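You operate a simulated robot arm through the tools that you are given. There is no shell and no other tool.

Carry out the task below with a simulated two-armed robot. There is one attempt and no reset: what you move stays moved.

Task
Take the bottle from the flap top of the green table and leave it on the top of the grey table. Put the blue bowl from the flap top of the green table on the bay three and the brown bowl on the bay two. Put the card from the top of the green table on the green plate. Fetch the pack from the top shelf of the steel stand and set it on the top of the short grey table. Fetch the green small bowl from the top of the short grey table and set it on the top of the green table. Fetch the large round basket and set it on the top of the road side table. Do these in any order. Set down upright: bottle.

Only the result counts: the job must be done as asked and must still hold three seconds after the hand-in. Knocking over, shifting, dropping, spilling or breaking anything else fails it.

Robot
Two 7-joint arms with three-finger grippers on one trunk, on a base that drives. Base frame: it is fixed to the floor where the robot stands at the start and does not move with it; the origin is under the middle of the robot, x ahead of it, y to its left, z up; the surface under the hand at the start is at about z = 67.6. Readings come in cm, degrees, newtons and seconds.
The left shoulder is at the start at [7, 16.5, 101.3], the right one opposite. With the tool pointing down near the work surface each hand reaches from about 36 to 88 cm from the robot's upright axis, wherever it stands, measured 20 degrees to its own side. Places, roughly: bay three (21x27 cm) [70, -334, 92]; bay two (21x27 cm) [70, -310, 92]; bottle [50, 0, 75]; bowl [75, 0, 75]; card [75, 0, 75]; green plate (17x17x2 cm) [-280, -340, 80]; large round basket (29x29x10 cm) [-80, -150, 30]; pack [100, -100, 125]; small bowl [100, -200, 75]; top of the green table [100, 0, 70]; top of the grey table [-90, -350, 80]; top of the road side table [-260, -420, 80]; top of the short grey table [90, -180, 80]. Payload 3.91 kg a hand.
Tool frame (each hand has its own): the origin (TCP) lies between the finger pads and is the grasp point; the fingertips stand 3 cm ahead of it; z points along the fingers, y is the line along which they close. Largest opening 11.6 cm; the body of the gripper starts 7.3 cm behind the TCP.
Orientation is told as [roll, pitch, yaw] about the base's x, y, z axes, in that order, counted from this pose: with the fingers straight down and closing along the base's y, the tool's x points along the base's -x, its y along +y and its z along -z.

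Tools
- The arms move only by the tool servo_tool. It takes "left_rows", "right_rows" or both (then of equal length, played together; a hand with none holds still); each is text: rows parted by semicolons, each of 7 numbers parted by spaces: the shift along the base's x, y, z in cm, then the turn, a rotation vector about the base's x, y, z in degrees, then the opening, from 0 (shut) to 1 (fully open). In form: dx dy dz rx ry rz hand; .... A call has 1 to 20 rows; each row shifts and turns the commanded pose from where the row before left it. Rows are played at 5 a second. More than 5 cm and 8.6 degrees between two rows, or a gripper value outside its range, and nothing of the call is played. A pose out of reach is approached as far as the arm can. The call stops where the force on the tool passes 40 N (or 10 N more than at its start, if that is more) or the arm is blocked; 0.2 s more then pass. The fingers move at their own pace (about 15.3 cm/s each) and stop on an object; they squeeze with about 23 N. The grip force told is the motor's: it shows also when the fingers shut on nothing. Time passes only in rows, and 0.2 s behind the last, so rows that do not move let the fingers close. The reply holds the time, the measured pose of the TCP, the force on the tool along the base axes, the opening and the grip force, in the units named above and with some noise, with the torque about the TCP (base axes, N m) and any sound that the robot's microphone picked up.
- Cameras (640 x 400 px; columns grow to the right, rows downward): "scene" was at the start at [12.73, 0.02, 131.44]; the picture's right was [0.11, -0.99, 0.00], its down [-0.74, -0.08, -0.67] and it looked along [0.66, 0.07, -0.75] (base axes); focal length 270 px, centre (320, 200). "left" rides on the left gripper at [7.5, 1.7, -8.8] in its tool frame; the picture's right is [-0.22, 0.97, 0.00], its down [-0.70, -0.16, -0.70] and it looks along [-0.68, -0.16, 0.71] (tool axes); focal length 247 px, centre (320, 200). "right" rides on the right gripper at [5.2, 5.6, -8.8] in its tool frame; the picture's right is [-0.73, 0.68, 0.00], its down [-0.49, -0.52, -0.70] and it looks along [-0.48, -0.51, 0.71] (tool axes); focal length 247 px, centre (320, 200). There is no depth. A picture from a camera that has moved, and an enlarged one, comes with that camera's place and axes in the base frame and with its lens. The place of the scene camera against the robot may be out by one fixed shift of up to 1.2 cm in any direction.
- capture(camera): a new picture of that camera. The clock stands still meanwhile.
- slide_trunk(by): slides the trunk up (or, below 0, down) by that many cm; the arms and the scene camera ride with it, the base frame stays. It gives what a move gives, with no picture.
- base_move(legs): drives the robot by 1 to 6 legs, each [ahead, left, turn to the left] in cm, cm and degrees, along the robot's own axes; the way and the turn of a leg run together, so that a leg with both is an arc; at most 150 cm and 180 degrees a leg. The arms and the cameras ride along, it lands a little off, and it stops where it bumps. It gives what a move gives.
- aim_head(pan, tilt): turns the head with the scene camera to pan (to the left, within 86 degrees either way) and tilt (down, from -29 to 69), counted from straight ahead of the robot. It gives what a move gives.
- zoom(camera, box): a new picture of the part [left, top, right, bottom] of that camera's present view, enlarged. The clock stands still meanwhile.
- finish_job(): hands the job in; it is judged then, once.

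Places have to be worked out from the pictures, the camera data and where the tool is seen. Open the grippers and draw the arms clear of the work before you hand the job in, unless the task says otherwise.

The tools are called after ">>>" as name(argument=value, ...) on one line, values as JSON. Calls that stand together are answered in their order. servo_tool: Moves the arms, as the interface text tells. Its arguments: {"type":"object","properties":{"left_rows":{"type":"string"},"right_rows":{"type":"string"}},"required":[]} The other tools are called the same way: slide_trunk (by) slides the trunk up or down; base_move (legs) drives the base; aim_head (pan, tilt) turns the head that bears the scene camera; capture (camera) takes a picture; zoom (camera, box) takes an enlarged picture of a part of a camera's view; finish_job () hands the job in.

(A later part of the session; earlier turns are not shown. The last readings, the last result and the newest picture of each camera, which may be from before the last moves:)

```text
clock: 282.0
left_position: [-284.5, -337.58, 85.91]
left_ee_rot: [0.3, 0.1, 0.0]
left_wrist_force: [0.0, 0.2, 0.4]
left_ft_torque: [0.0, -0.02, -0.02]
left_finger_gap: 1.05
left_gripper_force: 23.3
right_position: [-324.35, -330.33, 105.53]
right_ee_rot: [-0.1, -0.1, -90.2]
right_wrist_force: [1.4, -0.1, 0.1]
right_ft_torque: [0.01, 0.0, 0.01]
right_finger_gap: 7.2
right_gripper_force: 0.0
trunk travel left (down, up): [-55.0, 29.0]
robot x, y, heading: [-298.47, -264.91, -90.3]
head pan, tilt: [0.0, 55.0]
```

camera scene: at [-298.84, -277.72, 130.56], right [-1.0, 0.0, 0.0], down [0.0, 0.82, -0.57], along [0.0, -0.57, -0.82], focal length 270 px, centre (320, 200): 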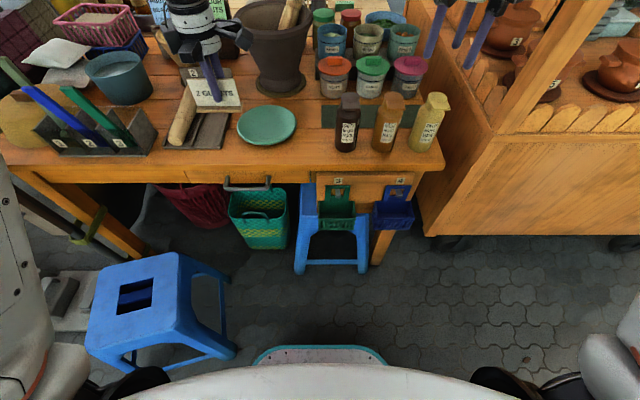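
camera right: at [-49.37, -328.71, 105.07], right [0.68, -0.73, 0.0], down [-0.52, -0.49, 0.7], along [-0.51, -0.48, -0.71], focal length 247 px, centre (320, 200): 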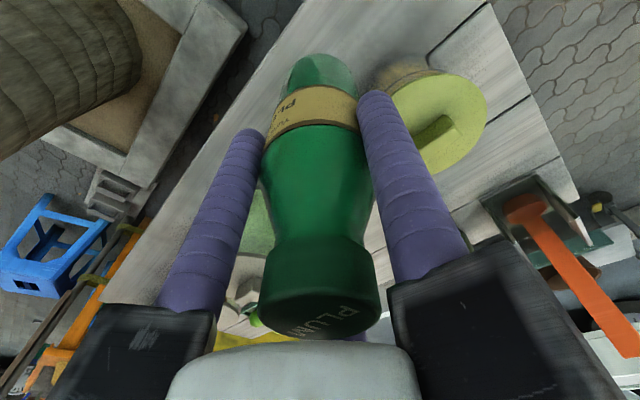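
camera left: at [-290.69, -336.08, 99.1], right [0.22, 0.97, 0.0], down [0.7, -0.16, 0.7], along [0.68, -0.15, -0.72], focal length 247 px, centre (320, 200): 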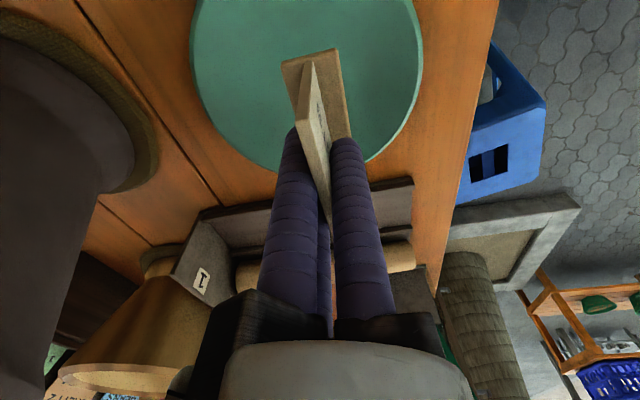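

>>> servo_tool(left_rows="0 0 -0.3 0 0 0 0; 0 0 -0.3 0 0 0 0; 0 0 -0.3 0 0 0 0")

>>> zoom(camera="scene", box=[200, 60, 340, 160])

```text
clock: 282.8
left_position: [-284.53, -337.57, 85.24]
left_ee_rot: [-0.2, -0.1, 0.0]
left_wrist_force: [0.0, 0.4, 15.7]
left_ft_torque: [0.11, -0.3, 0.02]
left_finger_gap: 1.02
left_gripper_force: 23.3
right_position: [-324.22, -330.15, 105.67]
right_ee_rot: [-0.2, -0.3, -90.2]
right_wrist_force: [0.4, -0.4, 0.5]
right_ft_torque: [-0.01, -0.01, 0.02]
right_finger_gap: 7.19
right_gripper_force: 0.1
trunk travel left (down, up): [-55.0, 29.0]
robot x, y, heading: [-298.83, -264.65, -90.1]
head pan, tilt: [0.0, 55.0]
```

```text
4.00 times, centred on (270, 110) of scene
camera zoom: at [-298.88, -277.51, 130.61], right [-1.0, 0.0, 0.0], down [0.0, 0.82, -0.57], along [0.0, -0.57, -0.82], focal length 1081 px, centre (520, 560)
```

zoom: 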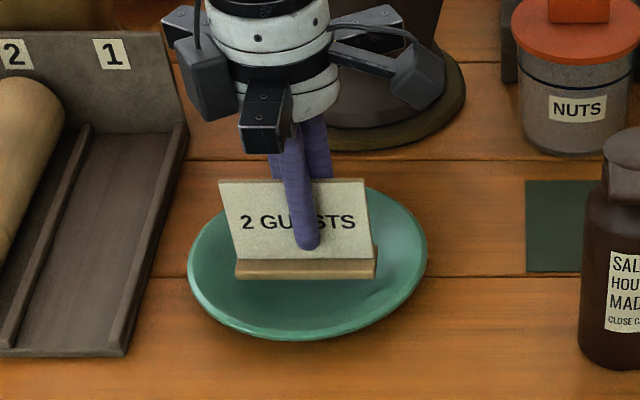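

Contact at 15.7 N: the card's base rests in the dish. Easing up a little and opening the fingers.

>>> servo_tool(left_rows="0 0 0.25 0 0 0 0; 0 0 0 0 0 0 0.15; 0 0 0 0 0 0 0.3; 0 0 0 0 0 0 0.45; 0 0 0 0 0 0 0.5")

>>> zoom(camera="scene", box=[200, 60, 340, 160])

>>> capture(camera="left")

```text
clock: 284.0
left_position: [-284.52, -337.6, 85.21]
left_ee_rot: [0.2, 0.0, 0.0]
left_wrist_force: [-0.3, -0.1, -0.1]
left_ft_torque: [0.04, 0.0, 0.0]
left_finger_gap: 5.76
left_gripper_force: 0.1
right_position: [-324.23, -330.24, 105.6]
right_ee_rot: [-0.2, -0.3, -90.1]
right_wrist_force: [-0.1, 0.0, 0.0]
right_ft_torque: [0.0, -0.01, -0.02]
right_finger_gap: 7.21
right_gripper_force: 0.1
trunk travel left (down, up): [-55.0, 29.0]
robot x, y, heading: [-298.7, -264.48, -90.1]
head pan, tilt: [0.0, 55.0]
```

```text
4.00 times, centred on (270, 110) of scene
camera zoom: at [-298.85, -277.68, 130.56], right [-1.0, 0.0, 0.0], down [0.0, 0.82, -0.57], along [0.0, -0.57, -0.82], focal length 1081 px, centre (520, 560)
```

zoom: 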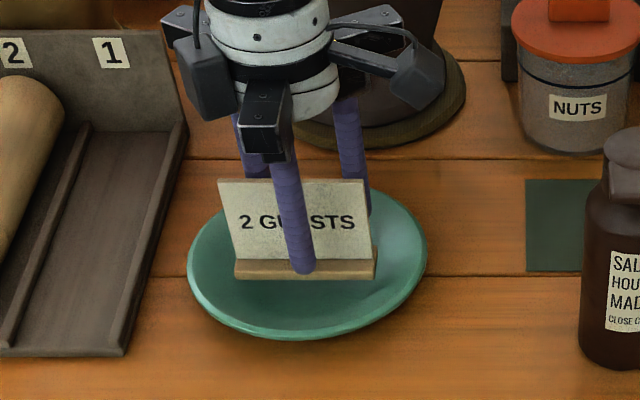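

```text
taken
camera left: at [-292.07, -335.84, 94.09], right [0.22, 0.97, 0.0], down [0.7, -0.16, 0.7], along [0.68, -0.15, -0.72], focal length 247 px, centre (320, 200)
```

left: 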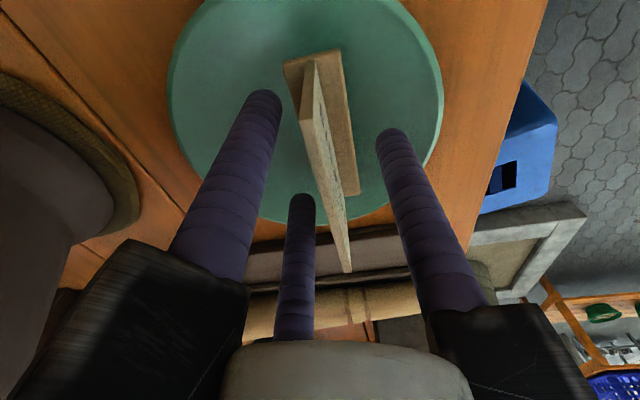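

The card stands by itself on the plate. Raising the left hand straight up.

>>> servo_tool(left_rows="0 0 1 0 0 0 0.5; 0 0 2 0 0 0 0.5; 0 0 3 0 0 0 0.5; 0 0 4 0 0 0 0.5; 0 0 4 0 0 0 0.5; 0 0 3 0 0 0 0.5")

>>> capture(camera="scene")

>>> zoom(camera="scene", box=[200, 60, 340, 160])

```text
clock: 285.4
left_position: [-284.7, -337.55, 102.14]
left_ee_rot: [0.3, 0.2, 0.0]
left_wrist_force: [-0.4, -0.8, -0.7]
left_ft_torque: [0.02, 0.0, -0.02]
left_finger_gap: 5.8
left_gripper_force: 0.2
right_position: [-324.22, -330.24, 105.59]
right_ee_rot: [-0.2, -0.2, -90.1]
right_wrist_force: [-0.2, 0.4, 0.4]
right_ft_torque: [0.01, 0.03, 0.0]
right_finger_gap: 7.18
right_gripper_force: 0.0
trunk travel left (down, up): [-55.0, 29.0]
robot x, y, heading: [-298.99, -264.54, -90.3]
head pan, tilt: [0.0, 55.0]
```

```text
taken
camera scene: at [-298.85, -277.66, 130.55], right [-1.0, 0.0, 0.0], down [0.0, 0.82, -0.57], along [0.0, -0.57, -0.82], focal length 270 px, centre (320, 200)
```

scene: 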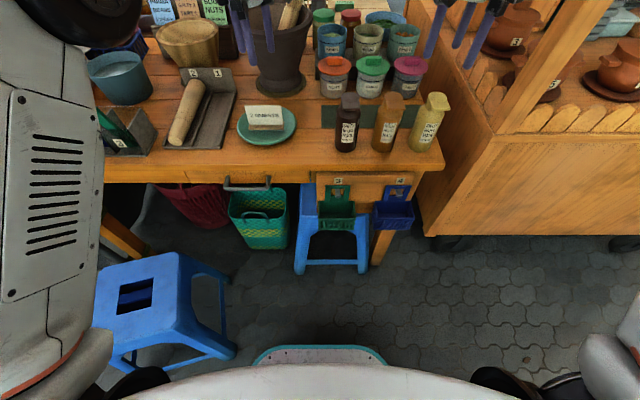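

```text
4.00 times, centred on (270, 110) of scene
camera zoom: at [-298.85, -277.66, 130.55], right [-1.0, 0.0, 0.0], down [0.0, 0.82, -0.57], along [0.0, -0.57, -0.82], focal length 1081 px, centre (520, 560)
```

zoom: 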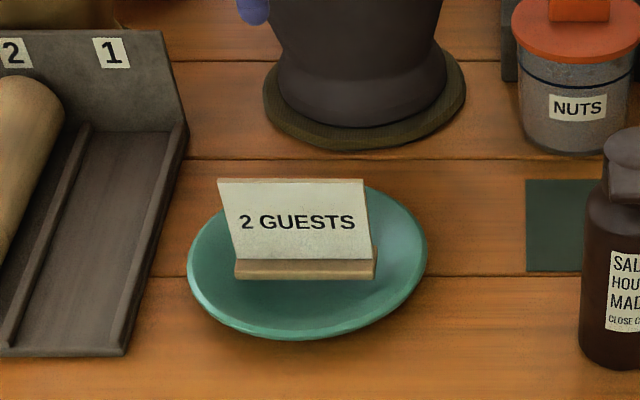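

The card is placed. Now I draw the left hand back and restore it to yaw 0 (relative to the robot) to keep a good arm posture.

>>> servo_tool(left_rows="1.7 2.4 0 0 0 0 0.5; 1.7 2.4 0 0 0 0 0.5; 1.7 2.4 0 0 0 0 0.5; 1.7 2.4 0 0 0 0 0.5; 2 1 0 0 0 0 0.5; 2 1 0 0 0 0 0.5")

>>> servo_tool(left_rows="1 0 0 0 0 -8.5 0.5; 1 0 0 0 0 -8.5 0.5; 1 0 0 0 0 -8.5 0.5; 1 0 0 0 0 -8.5 0.5; 0 0 0 0 0 -8.5 0.5; 0 0 0 0 0 -8.5 0.5; 0 0 0 0 0 -8.5 0.5; 0 0 0 0 0 -8.5 0.5; 0 0 0 0 0 -8.5 0.5; 0 0 0 0 0 -8.5 0.5; 0 0 0 0 0 -5 0.5")

>>> capture(camera="scene")

```text
clock: 286.8
left_position: [-273.88, -325.98, 102.31]
left_ee_rot: [0.1, 0.0, 0.0]
left_wrist_force: [-0.4, 1.1, 0.0]
left_ft_torque: [-0.05, 0.01, 0.02]
left_finger_gap: 5.82
left_gripper_force: 0.1
right_position: [-324.26, -330.32, 105.57]
right_ee_rot: [-0.2, -0.2, -90.1]
right_wrist_force: [0.6, -0.8, -0.1]
right_ft_torque: [0.02, 0.05, -0.02]
right_finger_gap: 7.17
right_gripper_force: 0.1
trunk travel left (down, up): [-55.0, 29.0]
robot x, y, heading: [-298.96, -264.45, -90.2]
head pan, tilt: [0.0, 55.0]
```

```text
clock: 289.2
left_position: [-269.83, -326.12, 102.2]
left_ee_rot: [0.0, 0.0, -90.1]
left_wrist_force: [-0.3, -0.1, 0.5]
left_ft_torque: [0.01, -0.02, 0.01]
left_finger_gap: 5.8
left_gripper_force: 0.1
right_position: [-324.32, -330.3, 105.53]
right_ee_rot: [-0.2, -0.2, -90.1]
right_wrist_force: [-0.3, -0.4, 0.1]
right_ft_torque: [0.0, 0.02, -0.02]
right_finger_gap: 7.21
right_gripper_force: 0.0
trunk travel left (down, up): [-55.0, 29.0]
robot x, y, heading: [-298.41, -264.4, -90.3]
head pan, tilt: [0.0, 55.0]
```

```text
taken
camera scene: at [-298.84, -277.69, 130.56], right [-1.0, 0.0, 0.0], down [0.0, 0.82, -0.57], along [0.0, -0.57, -0.82], focal length 270 px, centre (320, 200)
```

scene: 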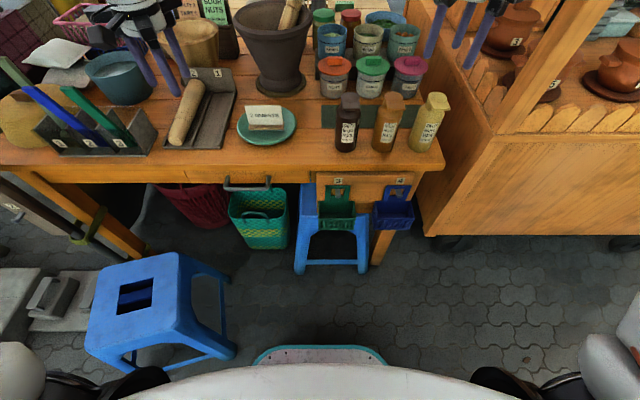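

Left arm is fine. Before leaving I look over this table toward the road side table behind it.

>>> aim_head(pan=15, tilt=28)

>>> capture(camera="scene")

>>> slide_trunk(by=20)

>>> capture(camera="scene")

```text
clock: 290.1
left_position: [-269.94, -325.92, 102.18]
left_ee_rot: [0.1, 0.1, -89.9]
left_wrist_force: [0.3, -0.4, 0.5]
left_ft_torque: [0.0, 0.03, 0.01]
left_finger_gap: 5.79
left_gripper_force: 0.0
right_position: [-324.23, -330.31, 105.54]
right_ee_rot: [-0.1, -0.3, -90.1]
right_wrist_force: [0.0, -0.2, -1.5]
right_ft_torque: [0.02, 0.01, -0.01]
right_finger_gap: 7.17
right_gripper_force: 0.1
trunk travel left (down, up): [-55.0, 29.0]
robot x, y, heading: [-298.85, -264.19, -90.1]
head pan, tilt: [15.0, 28.0]
```

```text
taken
camera scene: at [-296.49, -279.29, 134.47], right [-0.97, -0.26, 0.0], down [-0.12, 0.45, -0.88], along [0.23, -0.85, -0.47], focal length 270 px, centre (320, 200)
```

scene: 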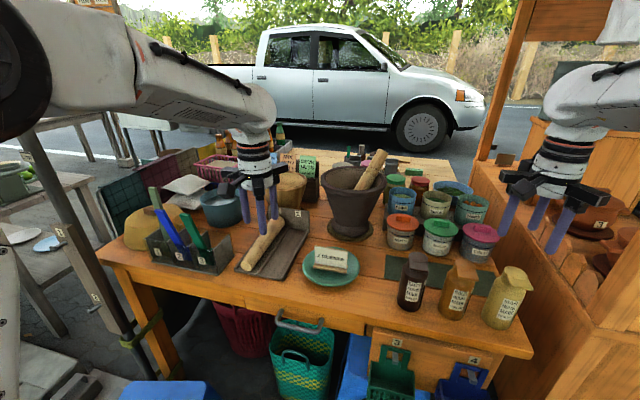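

```text
clock: 292.2
left_position: [-269.82, -326.1, 122.23]
left_ee_rot: [0.2, 0.1, -89.9]
left_wrist_force: [-0.4, 0.0, 0.4]
left_ft_torque: [0.02, -0.02, 0.0]
left_finger_gap: 5.81
left_gripper_force: 0.0
right_position: [-324.27, -330.34, 125.53]
right_ee_rot: [-0.1, -0.3, -90.1]
right_wrist_force: [0.2, 0.5, 0.4]
right_ft_torque: [-0.01, 0.01, 0.01]
right_finger_gap: 7.18
right_gripper_force: 0.0
trunk travel left (down, up): [-75.0, 9.0]
robot x, y, heading: [-298.82, -264.52, -90.2]
head pan, tilt: [15.0, 28.0]
```

```text
taken
camera scene: at [-296.48, -279.31, 154.47], right [-0.97, -0.26, 0.0], down [-0.12, 0.45, -0.88], along [0.23, -0.85, -0.47], focal length 270 px, centre (320, 200)
```

scene: 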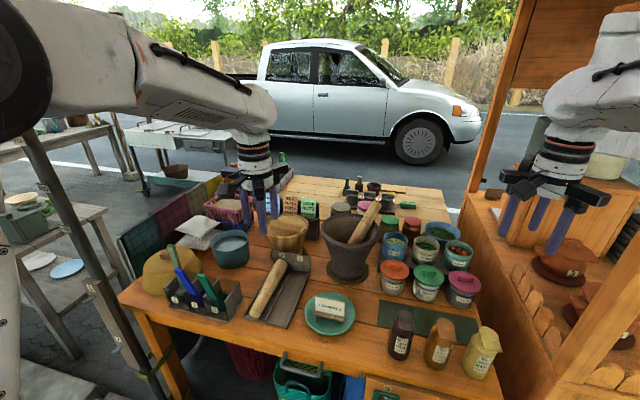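

I can see a plank-topped table behind this one: the road side table. Zooming to see the free part of its top.

>>> zoom(camera="scene", box=[230, 150, 470, 280])

>>> aim_head(pan=-5, tilt=30)

>>> zoom(camera="scene", box=[160, 90, 440, 260])

```text
2.67 times, centred on (350, 215) of scene
camera zoom: at [-296.48, -279.31, 154.47], right [-0.97, -0.26, 0.0], down [-0.12, 0.45, -0.88], along [0.23, -0.85, -0.47], focal length 721 px, centre (240, 160)
```

zoom: 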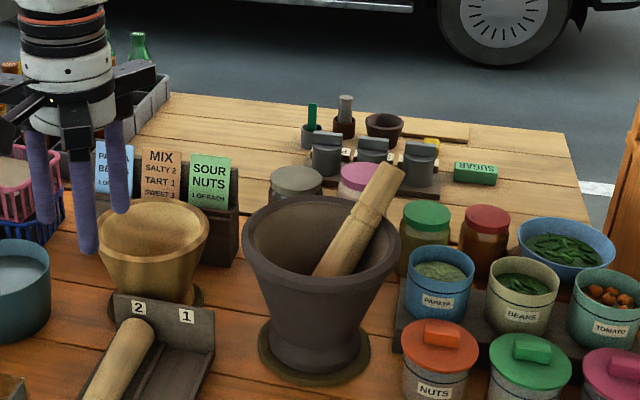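

```text
clock: 293.1
left_position: [-269.84, -326.06, 122.18]
left_ee_rot: [0.1, 0.1, -90.0]
left_wrist_force: [0.4, 0.4, -0.3]
left_ft_torque: [0.03, 0.02, 0.0]
left_finger_gap: 5.79
left_gripper_force: 0.0
right_position: [-324.33, -330.3, 125.56]
right_ee_rot: [0.0, -0.2, -90.1]
right_wrist_force: [-0.1, 0.6, 0.2]
right_ft_torque: [0.02, -0.01, 0.0]
right_finger_gap: 7.19
right_gripper_force: 0.1
trunk travel left (down, up): [-75.0, 9.0]
robot x, y, heading: [-298.41, -264.22, -90.2]
head pan, tilt: [-5.0, 30.0]
```

```text
2.29 times, centred on (300, 175) of scene
camera zoom: at [-299.62, -279.49, 154.16], right [-1.0, 0.09, 0.0], down [0.04, 0.5, -0.87], along [-0.08, -0.86, -0.5], focal length 618 px, centre (366, 257)
```

zoom: 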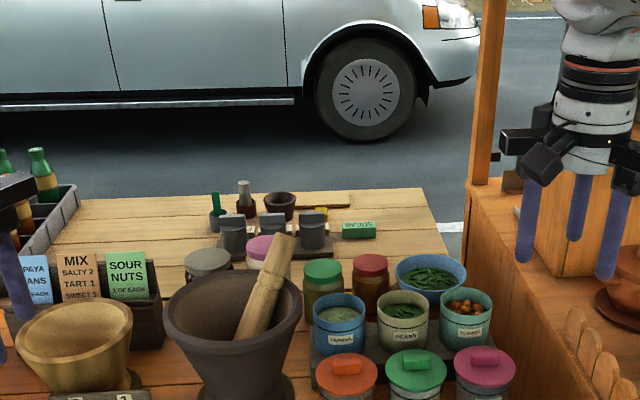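

The road side table has a free area at roughly x −238 to −270, y −400 to −447, between a bottle crate and some small mills; it must be served from the road side. I now retrace my way out the same way I came.

>>> slide_trunk(by=-20)

>>> base_move(legs=[[-13, 0, 0.2], [0, 18.5, 0]])

>>> base_move(legs=[[-1, 29, 0]])

>>> aim_head(pan=0, tilt=55)

>>> capture(camera="scene")

```text
clock: 295.2
left_position: [-269.79, -325.97, 102.24]
left_ee_rot: [0.1, 0.0, -90.0]
left_wrist_force: [-0.1, 0.4, -0.1]
left_ft_torque: [-0.06, -0.01, -0.01]
left_finger_gap: 5.79
left_gripper_force: 0.0
right_position: [-324.27, -330.3, 105.59]
right_ee_rot: [-0.1, -0.2, -90.1]
right_wrist_force: [-0.9, 0.6, -0.5]
right_ft_torque: [0.02, 0.01, 0.01]
right_finger_gap: 7.2
right_gripper_force: 0.0
trunk travel left (down, up): [-55.0, 29.0]
robot x, y, heading: [-298.72, -264.81, -90.2]
head pan, tilt: [-5.0, 30.0]
```

```text
clock: 297.7
left_position: [-251.36, -312.88, 102.3]
left_ee_rot: [0.1, 0.2, -90.0]
left_wrist_force: [0.4, 0.0, -1.0]
left_ft_torque: [-0.01, 0.03, 0.0]
left_finger_gap: 5.79
left_gripper_force: 0.0
right_position: [-305.78, -317.05, 105.59]
right_ee_rot: [-0.1, -0.2, -90.0]
right_wrist_force: [-0.1, -0.5, 0.8]
right_ft_torque: [0.0, 0.04, 0.0]
right_finger_gap: 7.22
right_gripper_force: 0.0
trunk travel left (down, up): [-55.0, 29.0]
robot x, y, heading: [-280.77, -251.34, -90.0]
head pan, tilt: [-5.0, 30.0]
```

```text
clock: 299.7
left_position: [-222.68, -311.79, 102.36]
left_ee_rot: [0.1, 0.2, -89.9]
left_wrist_force: [0.2, 0.3, 0.1]
left_ft_torque: [-0.05, 0.03, -0.01]
left_finger_gap: 5.79
left_gripper_force: 0.0
right_position: [-276.97, -316.01, 105.52]
right_ee_rot: [-0.1, -0.3, -90.1]
right_wrist_force: [-0.4, 0.0, 0.2]
right_ft_torque: [0.0, -0.01, -0.02]
right_finger_gap: 7.19
right_gripper_force: 0.0
trunk travel left (down, up): [-55.0, 29.0]
robot x, y, heading: [-251.7, -250.67, -89.8]
head pan, tilt: [-5.0, 30.0]
```

```text
clock: 300.6
left_position: [-222.67, -311.84, 102.27]
left_ee_rot: [0.1, 0.1, -89.9]
left_wrist_force: [0.7, -0.5, 0.0]
left_ft_torque: [0.01, -0.01, -0.01]
left_finger_gap: 5.79
left_gripper_force: 0.1
right_position: [-277.05, -316.13, 105.58]
right_ee_rot: [-0.1, -0.2, -90.1]
right_wrist_force: [0.5, -0.1, 0.0]
right_ft_torque: [0.0, -0.01, 0.02]
right_finger_gap: 7.18
right_gripper_force: 0.0
trunk travel left (down, up): [-55.0, 29.0]
robot x, y, heading: [-251.59, -250.13, -90.1]
head pan, tilt: [0.0, 55.0]
```

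```text
taken
camera scene: at [-251.66, -263.5, 130.56], right [-1.0, 0.0, 0.0], down [0.0, 0.82, -0.57], along [0.0, -0.57, -0.82], focal length 270 px, centre (320, 200)
```

scene: 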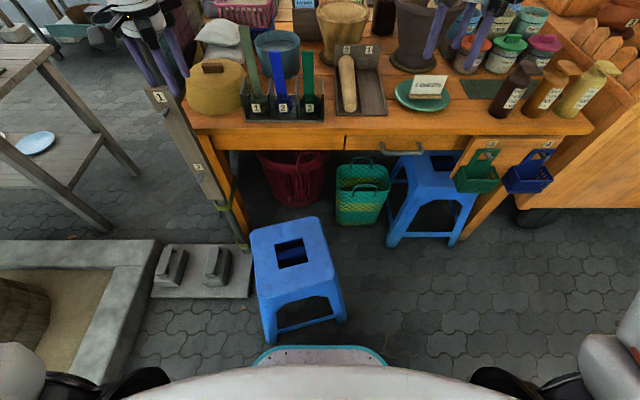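

The left hand is close to the umbrella pole, so I back straight up first, then strafe left and turn to the gap heading.

>>> base_move(legs=[[-24.5, 0, 0], [0, 38.5, 0], [0, 0, -40]])

>>> capture(camera="scene")

```text
clock: 306.2
left_position: [-231.32, -291.14, 102.31]
left_ee_rot: [0.2, 0.1, -129.8]
left_wrist_force: [0.8, 0.7, -0.2]
left_ft_torque: [0.0, 0.0, 0.01]
left_finger_gap: 5.82
left_gripper_force: 0.1
right_position: [-275.87, -259.64, 105.5]
right_ee_rot: [-0.1, -0.3, -130.0]
right_wrist_force: [0.0, -0.5, -0.2]
right_ft_torque: [0.02, -0.02, 0.01]
right_finger_gap: 7.16
right_gripper_force: 0.0
trunk travel left (down, up): [-55.0, 29.0]
robot x, y, heading: [-214.09, -225.54, -129.7]
head pan, tilt: [0.0, 55.0]
```

```text
taken
camera scene: at [-222.16, -235.69, 130.56], right [-0.77, 0.64, 0.0], down [0.53, 0.63, -0.57], along [-0.37, -0.44, -0.82], focal length 270 px, centre (320, 200)
```

scene: 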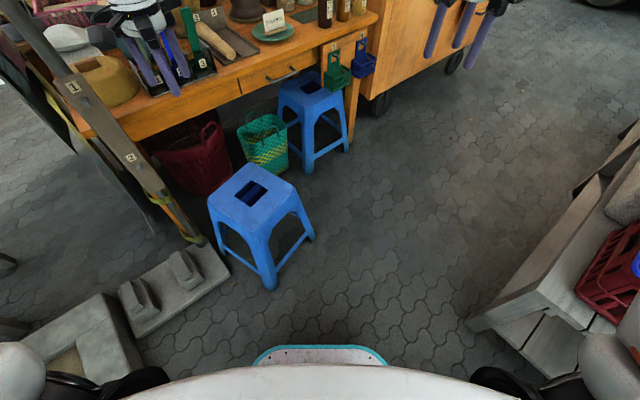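

Pose nearly the same as on the way in. I correct 0.8 cm to the left and back through the gap in stages.

>>> base_move(legs=[[0, 0.8, -0.2], [-38.8, 0, 0]])

>>> capture(camera="scene")

```text
clock: 309.0
left_position: [-206.2, -261.5, 102.27]
left_ee_rot: [0.2, 0.2, -130.6]
left_wrist_force: [-0.2, 0.1, 0.3]
left_ft_torque: [-0.02, 0.04, 0.02]
left_finger_gap: 5.77
left_gripper_force: 0.0
right_position: [-250.34, -229.51, 105.52]
right_ee_rot: [0.0, -0.3, -130.6]
right_wrist_force: [0.3, 1.0, 0.2]
right_ft_torque: [0.06, 0.0, -0.01]
right_finger_gap: 7.19
right_gripper_force: 0.0
trunk travel left (down, up): [-55.0, 29.0]
robot x, y, heading: [-187.91, -196.13, -130.8]
head pan, tilt: [0.0, 55.0]
```

```text
taken
camera scene: at [-196.31, -206.27, 130.56], right [-0.76, 0.65, 0.0], down [0.53, 0.62, -0.57], along [-0.37, -0.44, -0.82], focal length 270 px, centre (320, 200)
```

scene: 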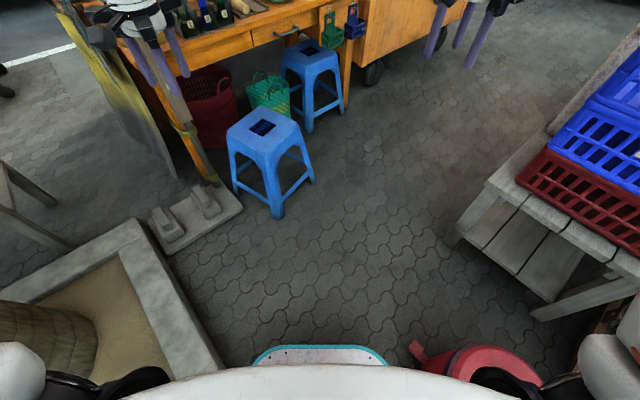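

Same picture as on the way in; backing on.

>>> base_move(legs=[[-28, 0, 0.4], [-26, 0, 0]])

>>> capture(camera="scene")

```text
clock: 312.4
left_position: [-171.0, -220.45, 102.23]
left_ee_rot: [0.2, 0.1, -130.1]
left_wrist_force: [0.1, -0.7, 0.2]
left_ft_torque: [-0.01, 0.03, -0.01]
left_finger_gap: 5.77
left_gripper_force: 0.1
right_position: [-215.16, -188.68, 105.54]
right_ee_rot: [-0.1, -0.3, -130.5]
right_wrist_force: [0.6, 0.0, -0.2]
right_ft_torque: [-0.01, 0.01, 0.0]
right_finger_gap: 7.21
right_gripper_force: 0.1
trunk travel left (down, up): [-55.0, 29.0]
robot x, y, heading: [-153.36, -154.66, -130.4]
head pan, tilt: [0.0, 55.0]
```

```text
taken
camera scene: at [-161.31, -165.1, 130.55], right [-0.76, 0.65, 0.0], down [0.53, 0.62, -0.57], along [-0.37, -0.44, -0.82], focal length 270 px, centre (320, 200)
```

scene: 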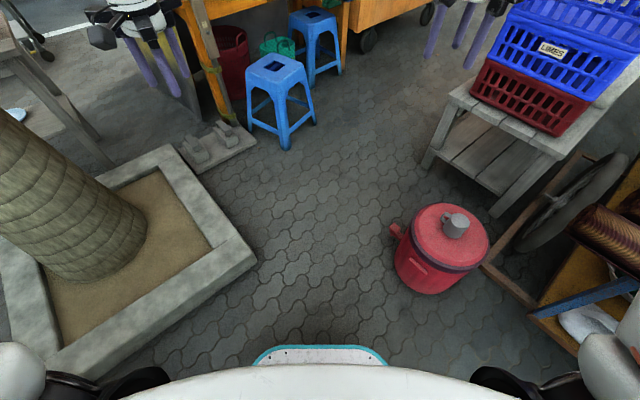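

Through, with nothing disturbed. I shift a bit west and turn left to face the bench (heading 0).

>>> base_move(legs=[[8, -9, 0], [0, 0, 65], [0, 0, 65.4]])

>>> aim_head(pan=0, tilt=45)

>>> capture(camera="scene")

```text
clock: 319.5
left_position: [-104.57, -125.12, 102.24]
left_ee_rot: [0.1, 0.2, 1.3]
left_wrist_force: [-0.7, 0.5, -0.7]
left_ft_torque: [0.01, -0.01, -0.01]
left_finger_gap: 5.82
left_gripper_force: 0.0
right_position: [-99.16, -179.48, 105.59]
right_ee_rot: [-0.1, -0.3, 1.2]
right_wrist_force: [0.2, -0.5, 0.4]
right_ft_torque: [0.0, -0.02, 0.01]
right_finger_gap: 7.19
right_gripper_force: 0.0
trunk travel left (down, up): [-55.0, 29.0]
robot x, y, heading: [-165.25, -155.31, 0.9]
head pan, tilt: [0.0, 55.0]
```

```text
clock: 320.2
left_position: [-104.61, -125.21, 102.16]
left_ee_rot: [0.0, 0.1, 1.3]
left_wrist_force: [0.6, 0.2, -1.3]
left_ft_torque: [-0.06, 0.0, 0.0]
left_finger_gap: 5.81
left_gripper_force: 0.2
right_position: [-99.16, -179.39, 105.52]
right_ee_rot: [-0.1, -0.1, 1.2]
right_wrist_force: [0.2, 0.4, 0.1]
right_ft_torque: [0.02, -0.01, 0.0]
right_finger_gap: 7.2
right_gripper_force: 0.2
trunk travel left (down, up): [-55.0, 29.0]
robot x, y, heading: [-165.25, -155.84, 1.3]
head pan, tilt: [0.0, 45.0]
```

```text
taken
camera scene: at [-152.31, -155.95, 131.89], right [0.02, -1.0, 0.0], down [-0.71, -0.01, -0.71], along [0.71, 0.01, -0.71], focal length 270 px, centre (320, 200)
```

scene: 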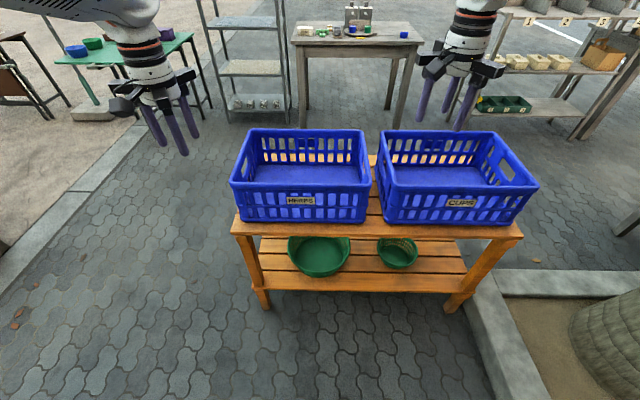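

A good view of the bench from the west: the large green basket is at left on the lower shelf, the smaller one at right. Zooming in.

>>> zoom(camera="scene", box=[220, 190, 460, 320])

>>> zoom(camera="scene", box=[270, 215, 370, 300])

```text
2.67 times, centred on (340, 255) of scene
camera zoom: at [-152.31, -155.95, 131.89], right [0.02, -1.0, 0.0], down [-0.71, -0.01, -0.71], along [0.71, 0.01, -0.71], focal length 721 px, centre (267, 53)
```

zoom: 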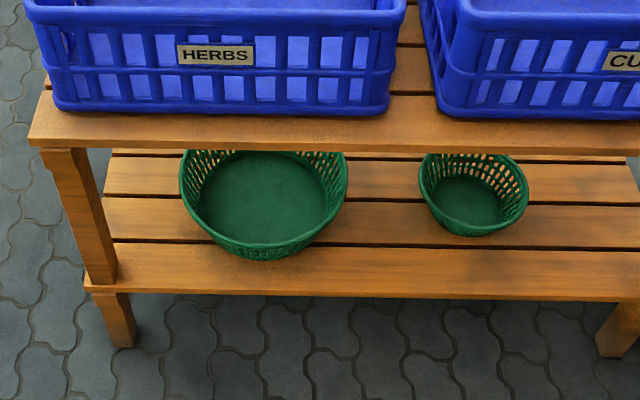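

```text
4.71 times, centred on (320, 258) of scene
camera zoom: at [-152.31, -155.95, 131.89], right [0.02, -1.0, 0.0], down [-0.71, -0.01, -0.71], along [0.71, 0.01, -0.71], focal length 1272 px, centre (320, -71)
```

zoom: 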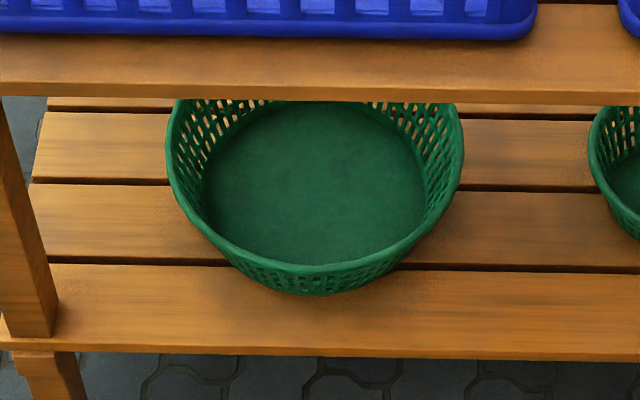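

The bench's west edge is at x≈−95.5; the basket is centred at about (−80, −153) with its rim at z≈28.5, under the upper shelf (z≈56). I plan to pinch its near rim with the left hand tilted along the wall. First I back off, tuck the right hand in and lower the trunk.

>>> base_move(legs=[[-14, 0, -1.0], [0, -13, 0]])

>>> servo_tool(right_rows="-4 0 0 0 0 0 0.6; -4 0 0 0 0 0 0.6; -4 0 0 0 0 0 0.6; -4 0 0 0 0 0 0.6; -4 -1 0 0 0 0 0.6", left_rows="0 0 0 0 0 8.5 0.6; 0 0 0 0 0 8.5 0.6; 0 0 0 0 0 8.5 0.6; 0 0 0 0 0 8.5 0.6; 0 0 0 0 0 8.5 0.6")

>>> servo_tool(left_rows="0 0 0 0 0 8.5 0.6; 0 0 0 0 0 8.5 0.6; 0 0 0 0 0 8.5 0.6; 0 0 0 0 0 8.5 0.6; 0 0 0 0 0 8.5 0.6; 0 0 0 0 0 4.5 0.6")

>>> slide_trunk(by=-45)

>>> capture(camera="scene")

```text
clock: 322.4
left_position: [-118.11, -139.19, 102.28]
left_ee_rot: [0.2, 0.1, 0.4]
left_wrist_force: [0.6, -0.8, -0.5]
left_ft_torque: [0.0, 0.02, 0.02]
left_finger_gap: 5.81
left_gripper_force: 0.1
right_position: [-113.51, -193.61, 105.46]
right_ee_rot: [-0.1, 0.0, 0.3]
right_wrist_force: [-0.1, -0.5, -0.8]
right_ft_torque: [0.03, -0.02, 0.03]
right_finger_gap: 7.18
right_gripper_force: 0.1
trunk travel left (down, up): [-55.0, 29.0]
robot x, y, heading: [-179.75, -168.77, 0.4]
head pan, tilt: [0.0, 45.0]
```

```text
clock: 323.6
left_position: [-118.32, -139.27, 102.32]
left_ee_rot: [0.1, 0.1, 43.1]
left_wrist_force: [-0.8, -0.1, 0.8]
left_ft_torque: [-0.04, -0.03, 0.01]
left_finger_gap: 6.95
left_gripper_force: 0.2
right_position: [-133.6, -193.31, 105.46]
right_ee_rot: [-5.2, -0.3, 1.2]
right_wrist_force: [-0.9, -1.7, 1.4]
right_ft_torque: [0.13, -0.09, 0.04]
right_finger_gap: 6.96
right_gripper_force: 0.1
trunk travel left (down, up): [-55.0, 29.0]
robot x, y, heading: [-179.39, -168.68, 0.5]
head pan, tilt: [0.0, 45.0]
```

```text
clock: 325.0
left_position: [-118.12, -139.25, 102.23]
left_ee_rot: [0.0, 0.1, 90.1]
left_wrist_force: [0.4, 0.3, -0.4]
left_ft_torque: [-0.02, -0.02, 0.05]
left_finger_gap: 6.94
left_gripper_force: 0.1
right_position: [-133.41, -194.42, 105.16]
right_ee_rot: [-0.1, -0.2, 0.3]
right_wrist_force: [-0.3, 0.3, -0.3]
right_ft_torque: [-0.01, -0.02, -0.02]
right_finger_gap: 6.97
right_gripper_force: 0.0
trunk travel left (down, up): [-55.0, 29.0]
robot x, y, heading: [-179.57, -168.51, 0.2]
head pan, tilt: [0.0, 45.0]
```

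```text
refused: -45 is not a number from -40 to 40
```

```text
taken
camera scene: at [-166.36, -169.34, 131.9], right [0.01, -1.0, 0.0], down [-0.71, 0.0, -0.71], along [0.71, 0.0, -0.71], focal length 270 px, centre (320, 200)
```

scene: 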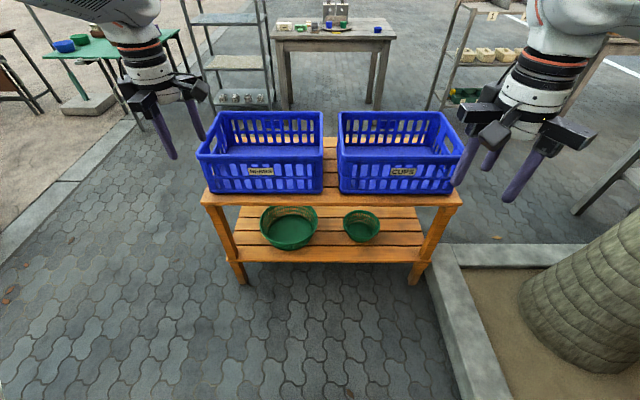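

The trunk moves at most 40 cm a call. Lowering in two steps.

>>> slide_trunk(by=-40)

>>> slide_trunk(by=-14)

>>> aim_head(pan=5, tilt=30)

>>> capture(camera="scene")

>>> capture(camera="left")

```text
clock: 328.9
left_position: [-118.24, -139.25, 62.19]
left_ee_rot: [0.0, 0.1, 89.9]
left_wrist_force: [1.2, -0.7, 0.9]
left_ft_torque: [-0.01, 0.0, -0.02]
left_finger_gap: 6.95
left_gripper_force: 0.0
right_position: [-133.46, -194.31, 65.13]
right_ee_rot: [-0.1, -0.2, 0.3]
right_wrist_force: [0.2, -1.0, -1.1]
right_ft_torque: [0.0, -0.02, 0.0]
right_finger_gap: 6.96
right_gripper_force: 0.0
trunk travel left (down, up): [-15.0, 69.0]
robot x, y, heading: [-179.48, -168.24, 0.2]
head pan, tilt: [0.0, 45.0]
```

```text
clock: 330.5
left_position: [-118.26, -139.29, 48.23]
left_ee_rot: [0.1, 0.2, 90.0]
left_wrist_force: [0.2, 0.0, 1.0]
left_ft_torque: [-0.01, -0.04, -0.05]
left_finger_gap: 6.96
left_gripper_force: 0.1
right_position: [-133.39, -194.31, 51.28]
right_ee_rot: [-0.1, -0.3, 0.2]
right_wrist_force: [0.7, -0.7, -0.2]
right_ft_torque: [-0.01, 0.0, 0.01]
right_finger_gap: 6.98
right_gripper_force: 0.0
trunk travel left (down, up): [-1.0, 83.0]
robot x, y, heading: [-179.33, -168.53, 0.4]
head pan, tilt: [0.0, 45.0]
```

```text
clock: 331.3
left_position: [-118.2, -139.27, 48.22]
left_ee_rot: [0.2, 0.2, 89.9]
left_wrist_force: [0.4, -0.5, 0.2]
left_ft_torque: [0.02, 0.01, 0.03]
left_finger_gap: 6.96
left_gripper_force: 0.0
right_position: [-133.42, -194.39, 51.19]
right_ee_rot: [-0.2, -0.2, 0.3]
right_wrist_force: [-0.2, 0.6, 0.3]
right_ft_torque: [-0.01, -0.01, -0.01]
right_finger_gap: 6.97
right_gripper_force: 0.0
trunk travel left (down, up): [-1.0, 83.0]
robot x, y, heading: [-179.22, -168.65, 0.3]
head pan, tilt: [5.0, 30.0]
```

```text
taken
camera scene: at [-165.49, -168.56, 80.15], right [0.09, -1.0, 0.0], down [-0.5, -0.05, -0.87], along [0.86, 0.08, -0.5], focal length 270 px, centre (320, 200)
```

scene: 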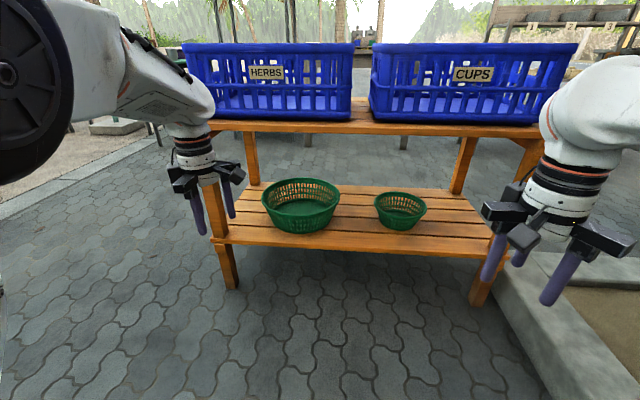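

```text
taken
camera left: at [-119.96, -146.7, 57.07], right [-0.97, 0.22, 0.0], down [0.16, 0.7, 0.7], along [0.16, 0.68, -0.72], focal length 247 px, centre (320, 200)
```

left: 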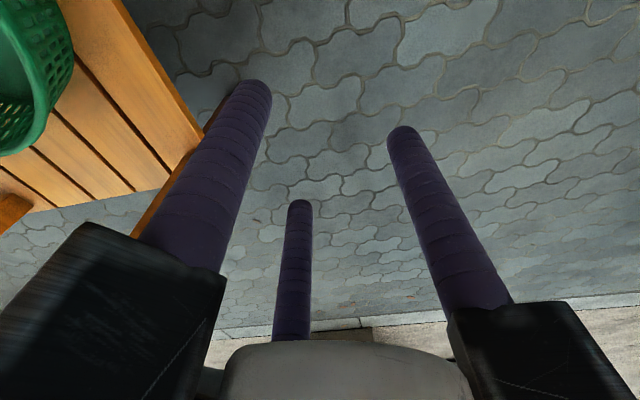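

A clear low view of the basket. Zooming for its exact place.

>>> zoom(camera="scene", box=[230, 100, 390, 260])

```text
2.50 times, centred on (310, 180) of scene
camera zoom: at [-165.49, -168.56, 80.15], right [0.09, -1.0, 0.0], down [-0.5, -0.05, -0.87], along [0.86, 0.08, -0.5], focal length 676 px, centre (345, 250)
```

zoom: 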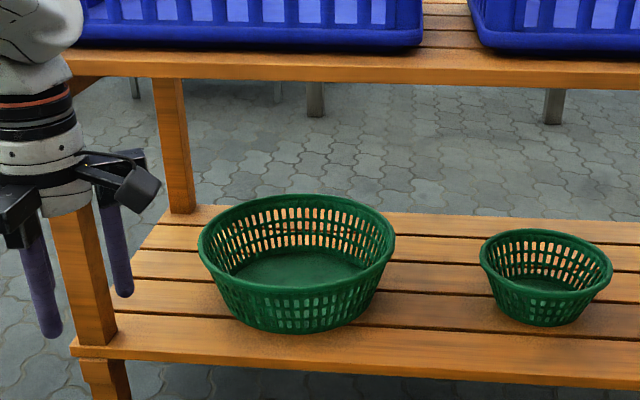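

Triangulating: shelf at z≈24.5, rim at z≈33.5 with its near lip at x≈−97.5, y≈−153, wall sloping about 28°. I tilt the left hand 28° forward, shift it to y −153 and move the base 12 cm ahead.

>>> servo_tool(left_rows="-1 -3.5 0.5 0 -7 0 0.5; -1 -3.5 0.5 0 -7 0 0.5; -1 -3.5 0.5 0 -7 0 0.5; -1 -3.4 0.5 0 -7 0 0.5")

>>> base_move(legs=[[12, 0, 0]])

>>> capture(camera="left")

>>> capture(camera="scene")

```text
clock: 332.3
left_position: [-115.82, -150.82, 47.58]
left_ee_rot: [-26.7, 3.4, 91.1]
left_wrist_force: [0.1, -0.7, -0.2]
left_ft_torque: [-0.01, 0.03, 0.0]
left_finger_gap: 5.77
left_gripper_force: 0.0
left hand out of reach, approached as far as the arm can: row 3, 4
right_position: [-133.39, -194.51, 51.32]
right_ee_rot: [-0.1, -0.3, 0.3]
right_wrist_force: [0.2, -0.1, -0.1]
right_ft_torque: [-0.02, -0.02, -0.01]
right_finger_gap: 6.95
right_gripper_force: 0.1
trunk travel left (down, up): [-1.0, 83.0]
robot x, y, heading: [-179.21, -168.56, 0.2]
head pan, tilt: [5.0, 30.0]
```

```text
clock: 333.5
left_position: [-103.87, -151.01, 47.85]
left_ee_rot: [-26.7, 3.4, 90.5]
left_wrist_force: [-0.3, 0.7, -0.1]
left_ft_torque: [0.02, 0.02, -0.01]
left_finger_gap: 5.77
left_gripper_force: 0.0
right_position: [-121.42, -194.41, 51.25]
right_ee_rot: [-0.1, -0.3, 0.3]
right_wrist_force: [-0.1, 0.8, -0.1]
right_ft_torque: [0.0, 0.01, -0.04]
right_finger_gap: 6.95
right_gripper_force: 0.0
trunk travel left (down, up): [-1.0, 83.0]
robot x, y, heading: [-167.74, -168.51, 0.4]
head pan, tilt: [5.0, 30.0]
```

```text
taken
camera left: at [-109.43, -158.05, 55.43], right [-0.87, 0.19, -0.45], down [-0.18, 0.73, 0.65], along [0.45, 0.65, -0.61], focal length 247 px, centre (320, 200)
```

left: 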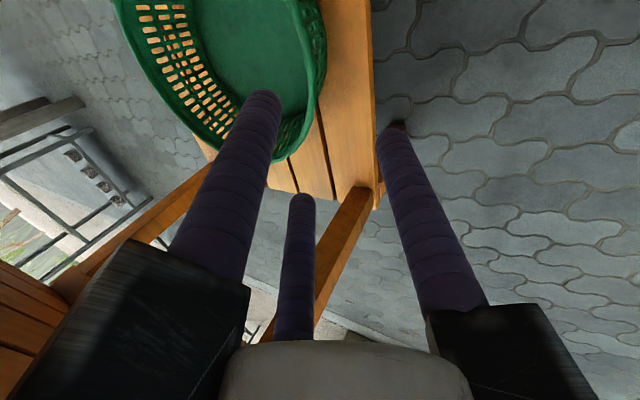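

```text
taken
camera scene: at [-153.72, -171.23, 80.09], right [-0.21, -0.98, 0.0], down [-0.5, 0.11, -0.86], along [0.84, -0.18, -0.51], focal length 270 px, centre (320, 200)
```

scene: 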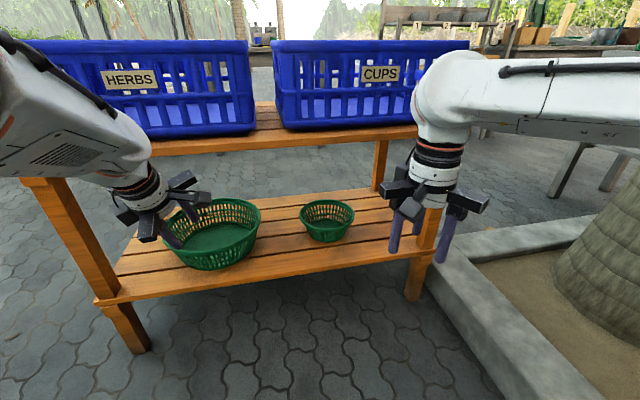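

The wrist view agrees: near lip at (−97.8, −153). I bring the left hand to the start of its approach line above the rim and look again.

>>> servo_tool(left_rows="1.1 -0.7 -2 0 -0.4 0 0.6; 1.1 -0.7 -2 0 -0.4 0 0.6; 1.1 -0.8 -2.2 0 -0.4 0 0.6")

>>> capture(camera="left")

>>> aim_head(pan=5, tilt=35)

>>> capture(camera="scene")

```text
clock: 334.3
left_position: [-100.66, -153.26, 41.66]
left_ee_rot: [-27.9, 3.4, 90.5]
left_wrist_force: [0.1, 0.8, 0.3]
left_ft_torque: [0.01, 0.01, 0.0]
left_finger_gap: 6.95
left_gripper_force: 0.0
right_position: [-121.4, -194.26, 51.23]
right_ee_rot: [-0.1, -0.3, 0.3]
right_wrist_force: [-0.5, -0.5, 0.2]
right_ft_torque: [0.02, 0.03, 0.04]
right_finger_gap: 6.94
right_gripper_force: 0.0
trunk travel left (down, up): [-1.0, 83.0]
robot x, y, heading: [-167.4, -168.43, 0.4]
head pan, tilt: [5.0, 30.0]
```

```text
taken
camera left: at [-106.24, -160.33, 49.17], right [-0.86, 0.19, -0.47], down [-0.19, 0.73, 0.65], along [0.47, 0.65, -0.6], focal length 247 px, centre (320, 200)
```

left: 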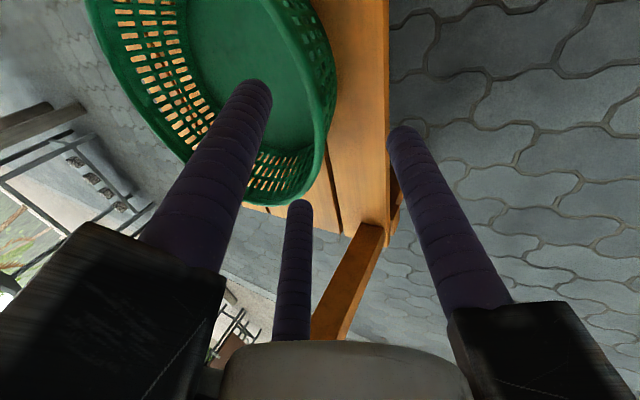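

```text
clock: 335.0
left_position: [-100.53, -153.28, 41.89]
left_ee_rot: [-28.0, 3.3, 90.7]
left_wrist_force: [-0.4, -0.3, -0.4]
left_ft_torque: [0.0, 0.0, 0.02]
left_finger_gap: 6.96
left_gripper_force: 0.0
right_position: [-121.44, -194.41, 51.13]
right_ee_rot: [-0.2, -0.2, 0.4]
right_wrist_force: [-0.5, 0.8, -0.8]
right_ft_torque: [-0.04, 0.01, 0.01]
right_finger_gap: 6.96
right_gripper_force: 0.0
trunk travel left (down, up): [-1.0, 83.0]
robot x, y, heading: [-167.29, -168.82, 0.2]
head pan, tilt: [5.0, 35.0]
```

```text
taken
camera scene: at [-153.78, -168.52, 79.38], right [0.09, -1.0, 0.0], down [-0.57, -0.05, -0.82], along [0.82, 0.08, -0.57], focal length 270 px, centre (320, 200)
```

scene: 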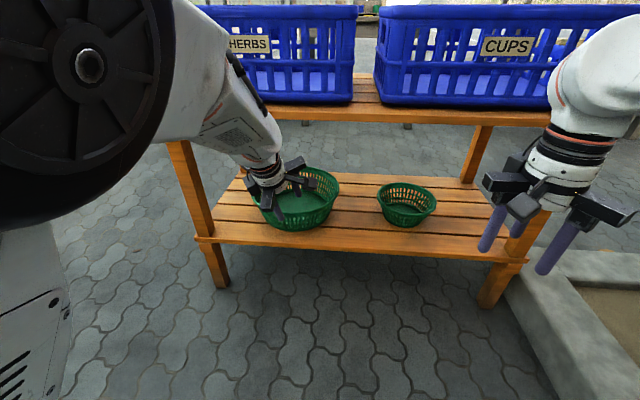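

The rim lies just where computed, between the finger positions. I slide down along the wall direction to TCP (−95.0, −153.2, 31.0).

>>> servo_tool(left_rows="1.4 0 -2.7 0 0 0 0.6; 1.4 0 -2.7 0 0 0 0.6; 1.4 0 -2.6 0 0 0 0.6")

>>> capture(camera="left")

```text
clock: 335.9
left_position: [-95.91, -153.19, 35.15]
left_ee_rot: [-29.5, 3.2, 90.5]
left_wrist_force: [-4.5, -0.7, 19.0]
left_ft_torque: [0.65, -0.49, 0.11]
left_finger_gap: 7.01
left_gripper_force: 0.6
right_position: [-121.57, -194.53, 51.42]
right_ee_rot: [-0.1, -0.4, 0.3]
right_wrist_force: [-0.5, 0.2, 0.8]
right_ft_torque: [0.01, 0.0, 0.0]
right_finger_gap: 6.94
right_gripper_force: 0.1
trunk travel left (down, up): [-1.0, 83.0]
robot x, y, heading: [-167.26, -168.7, 0.3]
head pan, tilt: [5.0, 35.0]
stopped in row 3 (left hand): the force on the tool passed its limit at 47 N (the readings are from after the stop); the commanded pose is now the measured one
```

```text
taken
camera left: at [-101.76, -160.28, 42.55], right [-0.85, 0.19, -0.49], down [-0.21, 0.73, 0.65], along [0.48, 0.65, -0.58], focal length 247 px, centre (320, 200)
```

left: 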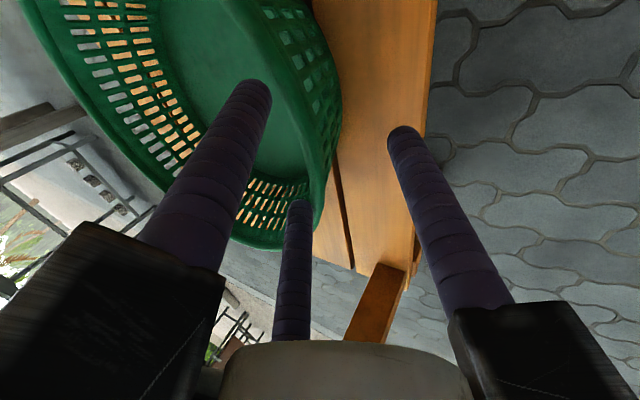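

It touched at about 47 N; the far inner finger seems to sit on the rim. I zoom the wrist picture to see the lip line properly.

>>> zoom(camera="left", box=[180, 0, 440, 260])

>>> zoom(camera="scene", box=[230, 130, 350, 240])

```text
1.54 times, centred on (310, 130) of left
camera zoom: at [-101.76, -160.28, 42.55], right [-0.85, 0.19, -0.49], down [-0.21, 0.73, 0.65], along [0.48, 0.65, -0.58], focal length 380 px, centre (335, 308)
```

zoom: 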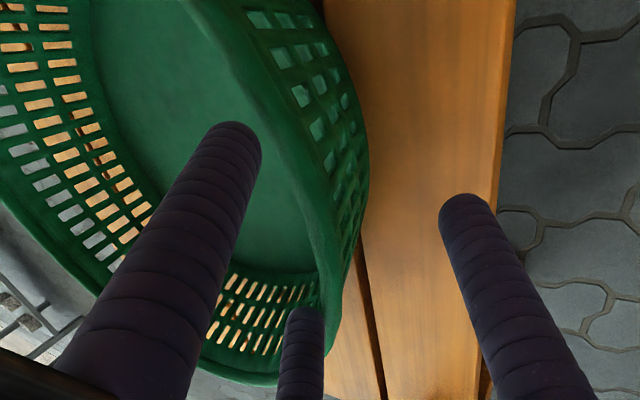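

```text
3.64 times, centred on (290, 185) of scene
camera zoom: at [-153.93, -168.56, 79.43], right [0.09, -1.0, 0.0], down [-0.57, -0.05, -0.82], along [0.82, 0.08, -0.57], focal length 983 px, centre (429, 254)
```

zoom: 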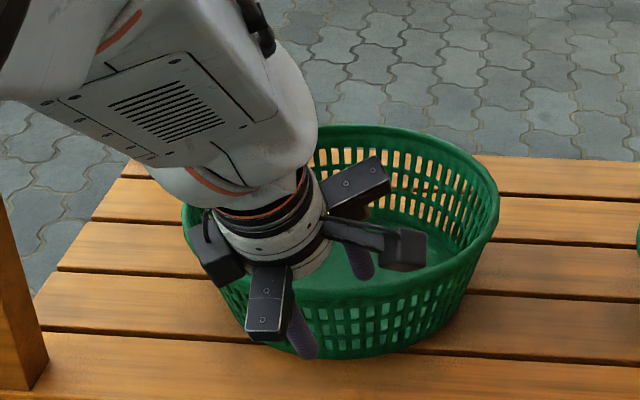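

From the contact torque the north inner fingertip sat on the lip, so the basket centre is nearer (−80, −154.8) with its lip at z≈33.2. I lift off, shift, and redo the approach along the wall toward TCP (−91.9, −154.8, 30.7).

>>> servo_tool(left_rows="-0.5 0 2 0 0 0 0.6; 0.5 -1.2 1.2 0 0 0 0.6; 0.3 0 -0.5 0 0 0 0.6")

>>> zoom(camera="left", box=[180, 0, 440, 260])

>>> zoom(camera="scene", box=[230, 130, 350, 240])

```text
clock: 336.6
left_position: [-95.8, -154.56, 37.43]
left_ee_rot: [-28.9, 3.4, 90.5]
left_wrist_force: [-0.1, 0.1, 0.5]
left_ft_torque: [-0.01, 0.04, -0.01]
left_finger_gap: 6.94
left_gripper_force: 0.0
right_position: [-121.34, -194.41, 51.28]
right_ee_rot: [-0.1, -0.2, 0.3]
right_wrist_force: [0.2, -0.7, 1.0]
right_ft_torque: [0.03, -0.03, -0.02]
right_finger_gap: 6.94
right_gripper_force: 0.0
trunk travel left (down, up): [-1.0, 83.0]
robot x, y, heading: [-167.26, -168.24, 0.4]
head pan, tilt: [5.0, 35.0]
```

```text
1.54 times, centred on (310, 130) of left
camera zoom: at [-101.55, -161.6, 44.72], right [-0.85, 0.19, -0.48], down [-0.21, 0.73, 0.65], along [0.48, 0.65, -0.59], focal length 380 px, centre (335, 308)
```

zoom: 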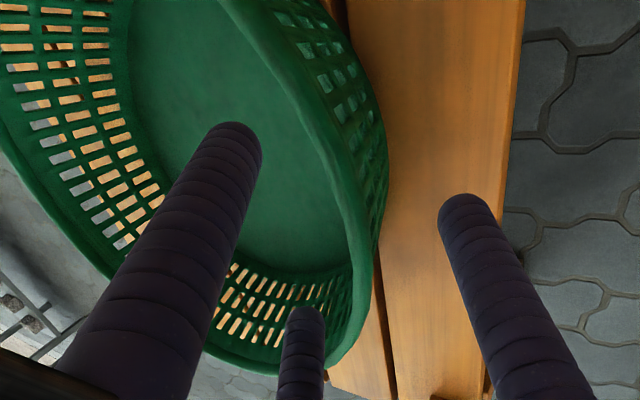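

```text
3.64 times, centred on (290, 185) of scene
camera zoom: at [-153.78, -168.52, 79.38], right [0.09, -1.0, 0.0], down [-0.57, -0.05, -0.82], along [0.82, 0.08, -0.57], focal length 983 px, centre (429, 254)
```

zoom: 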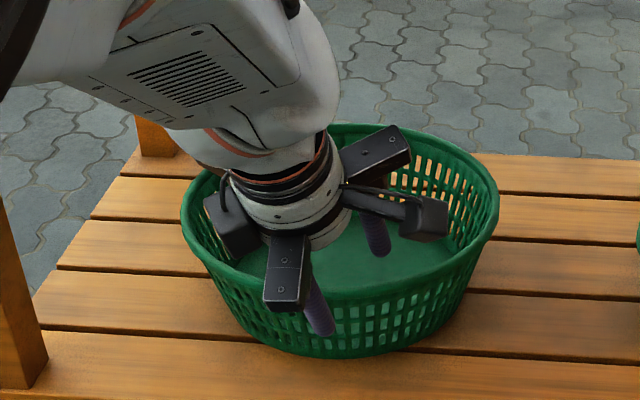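

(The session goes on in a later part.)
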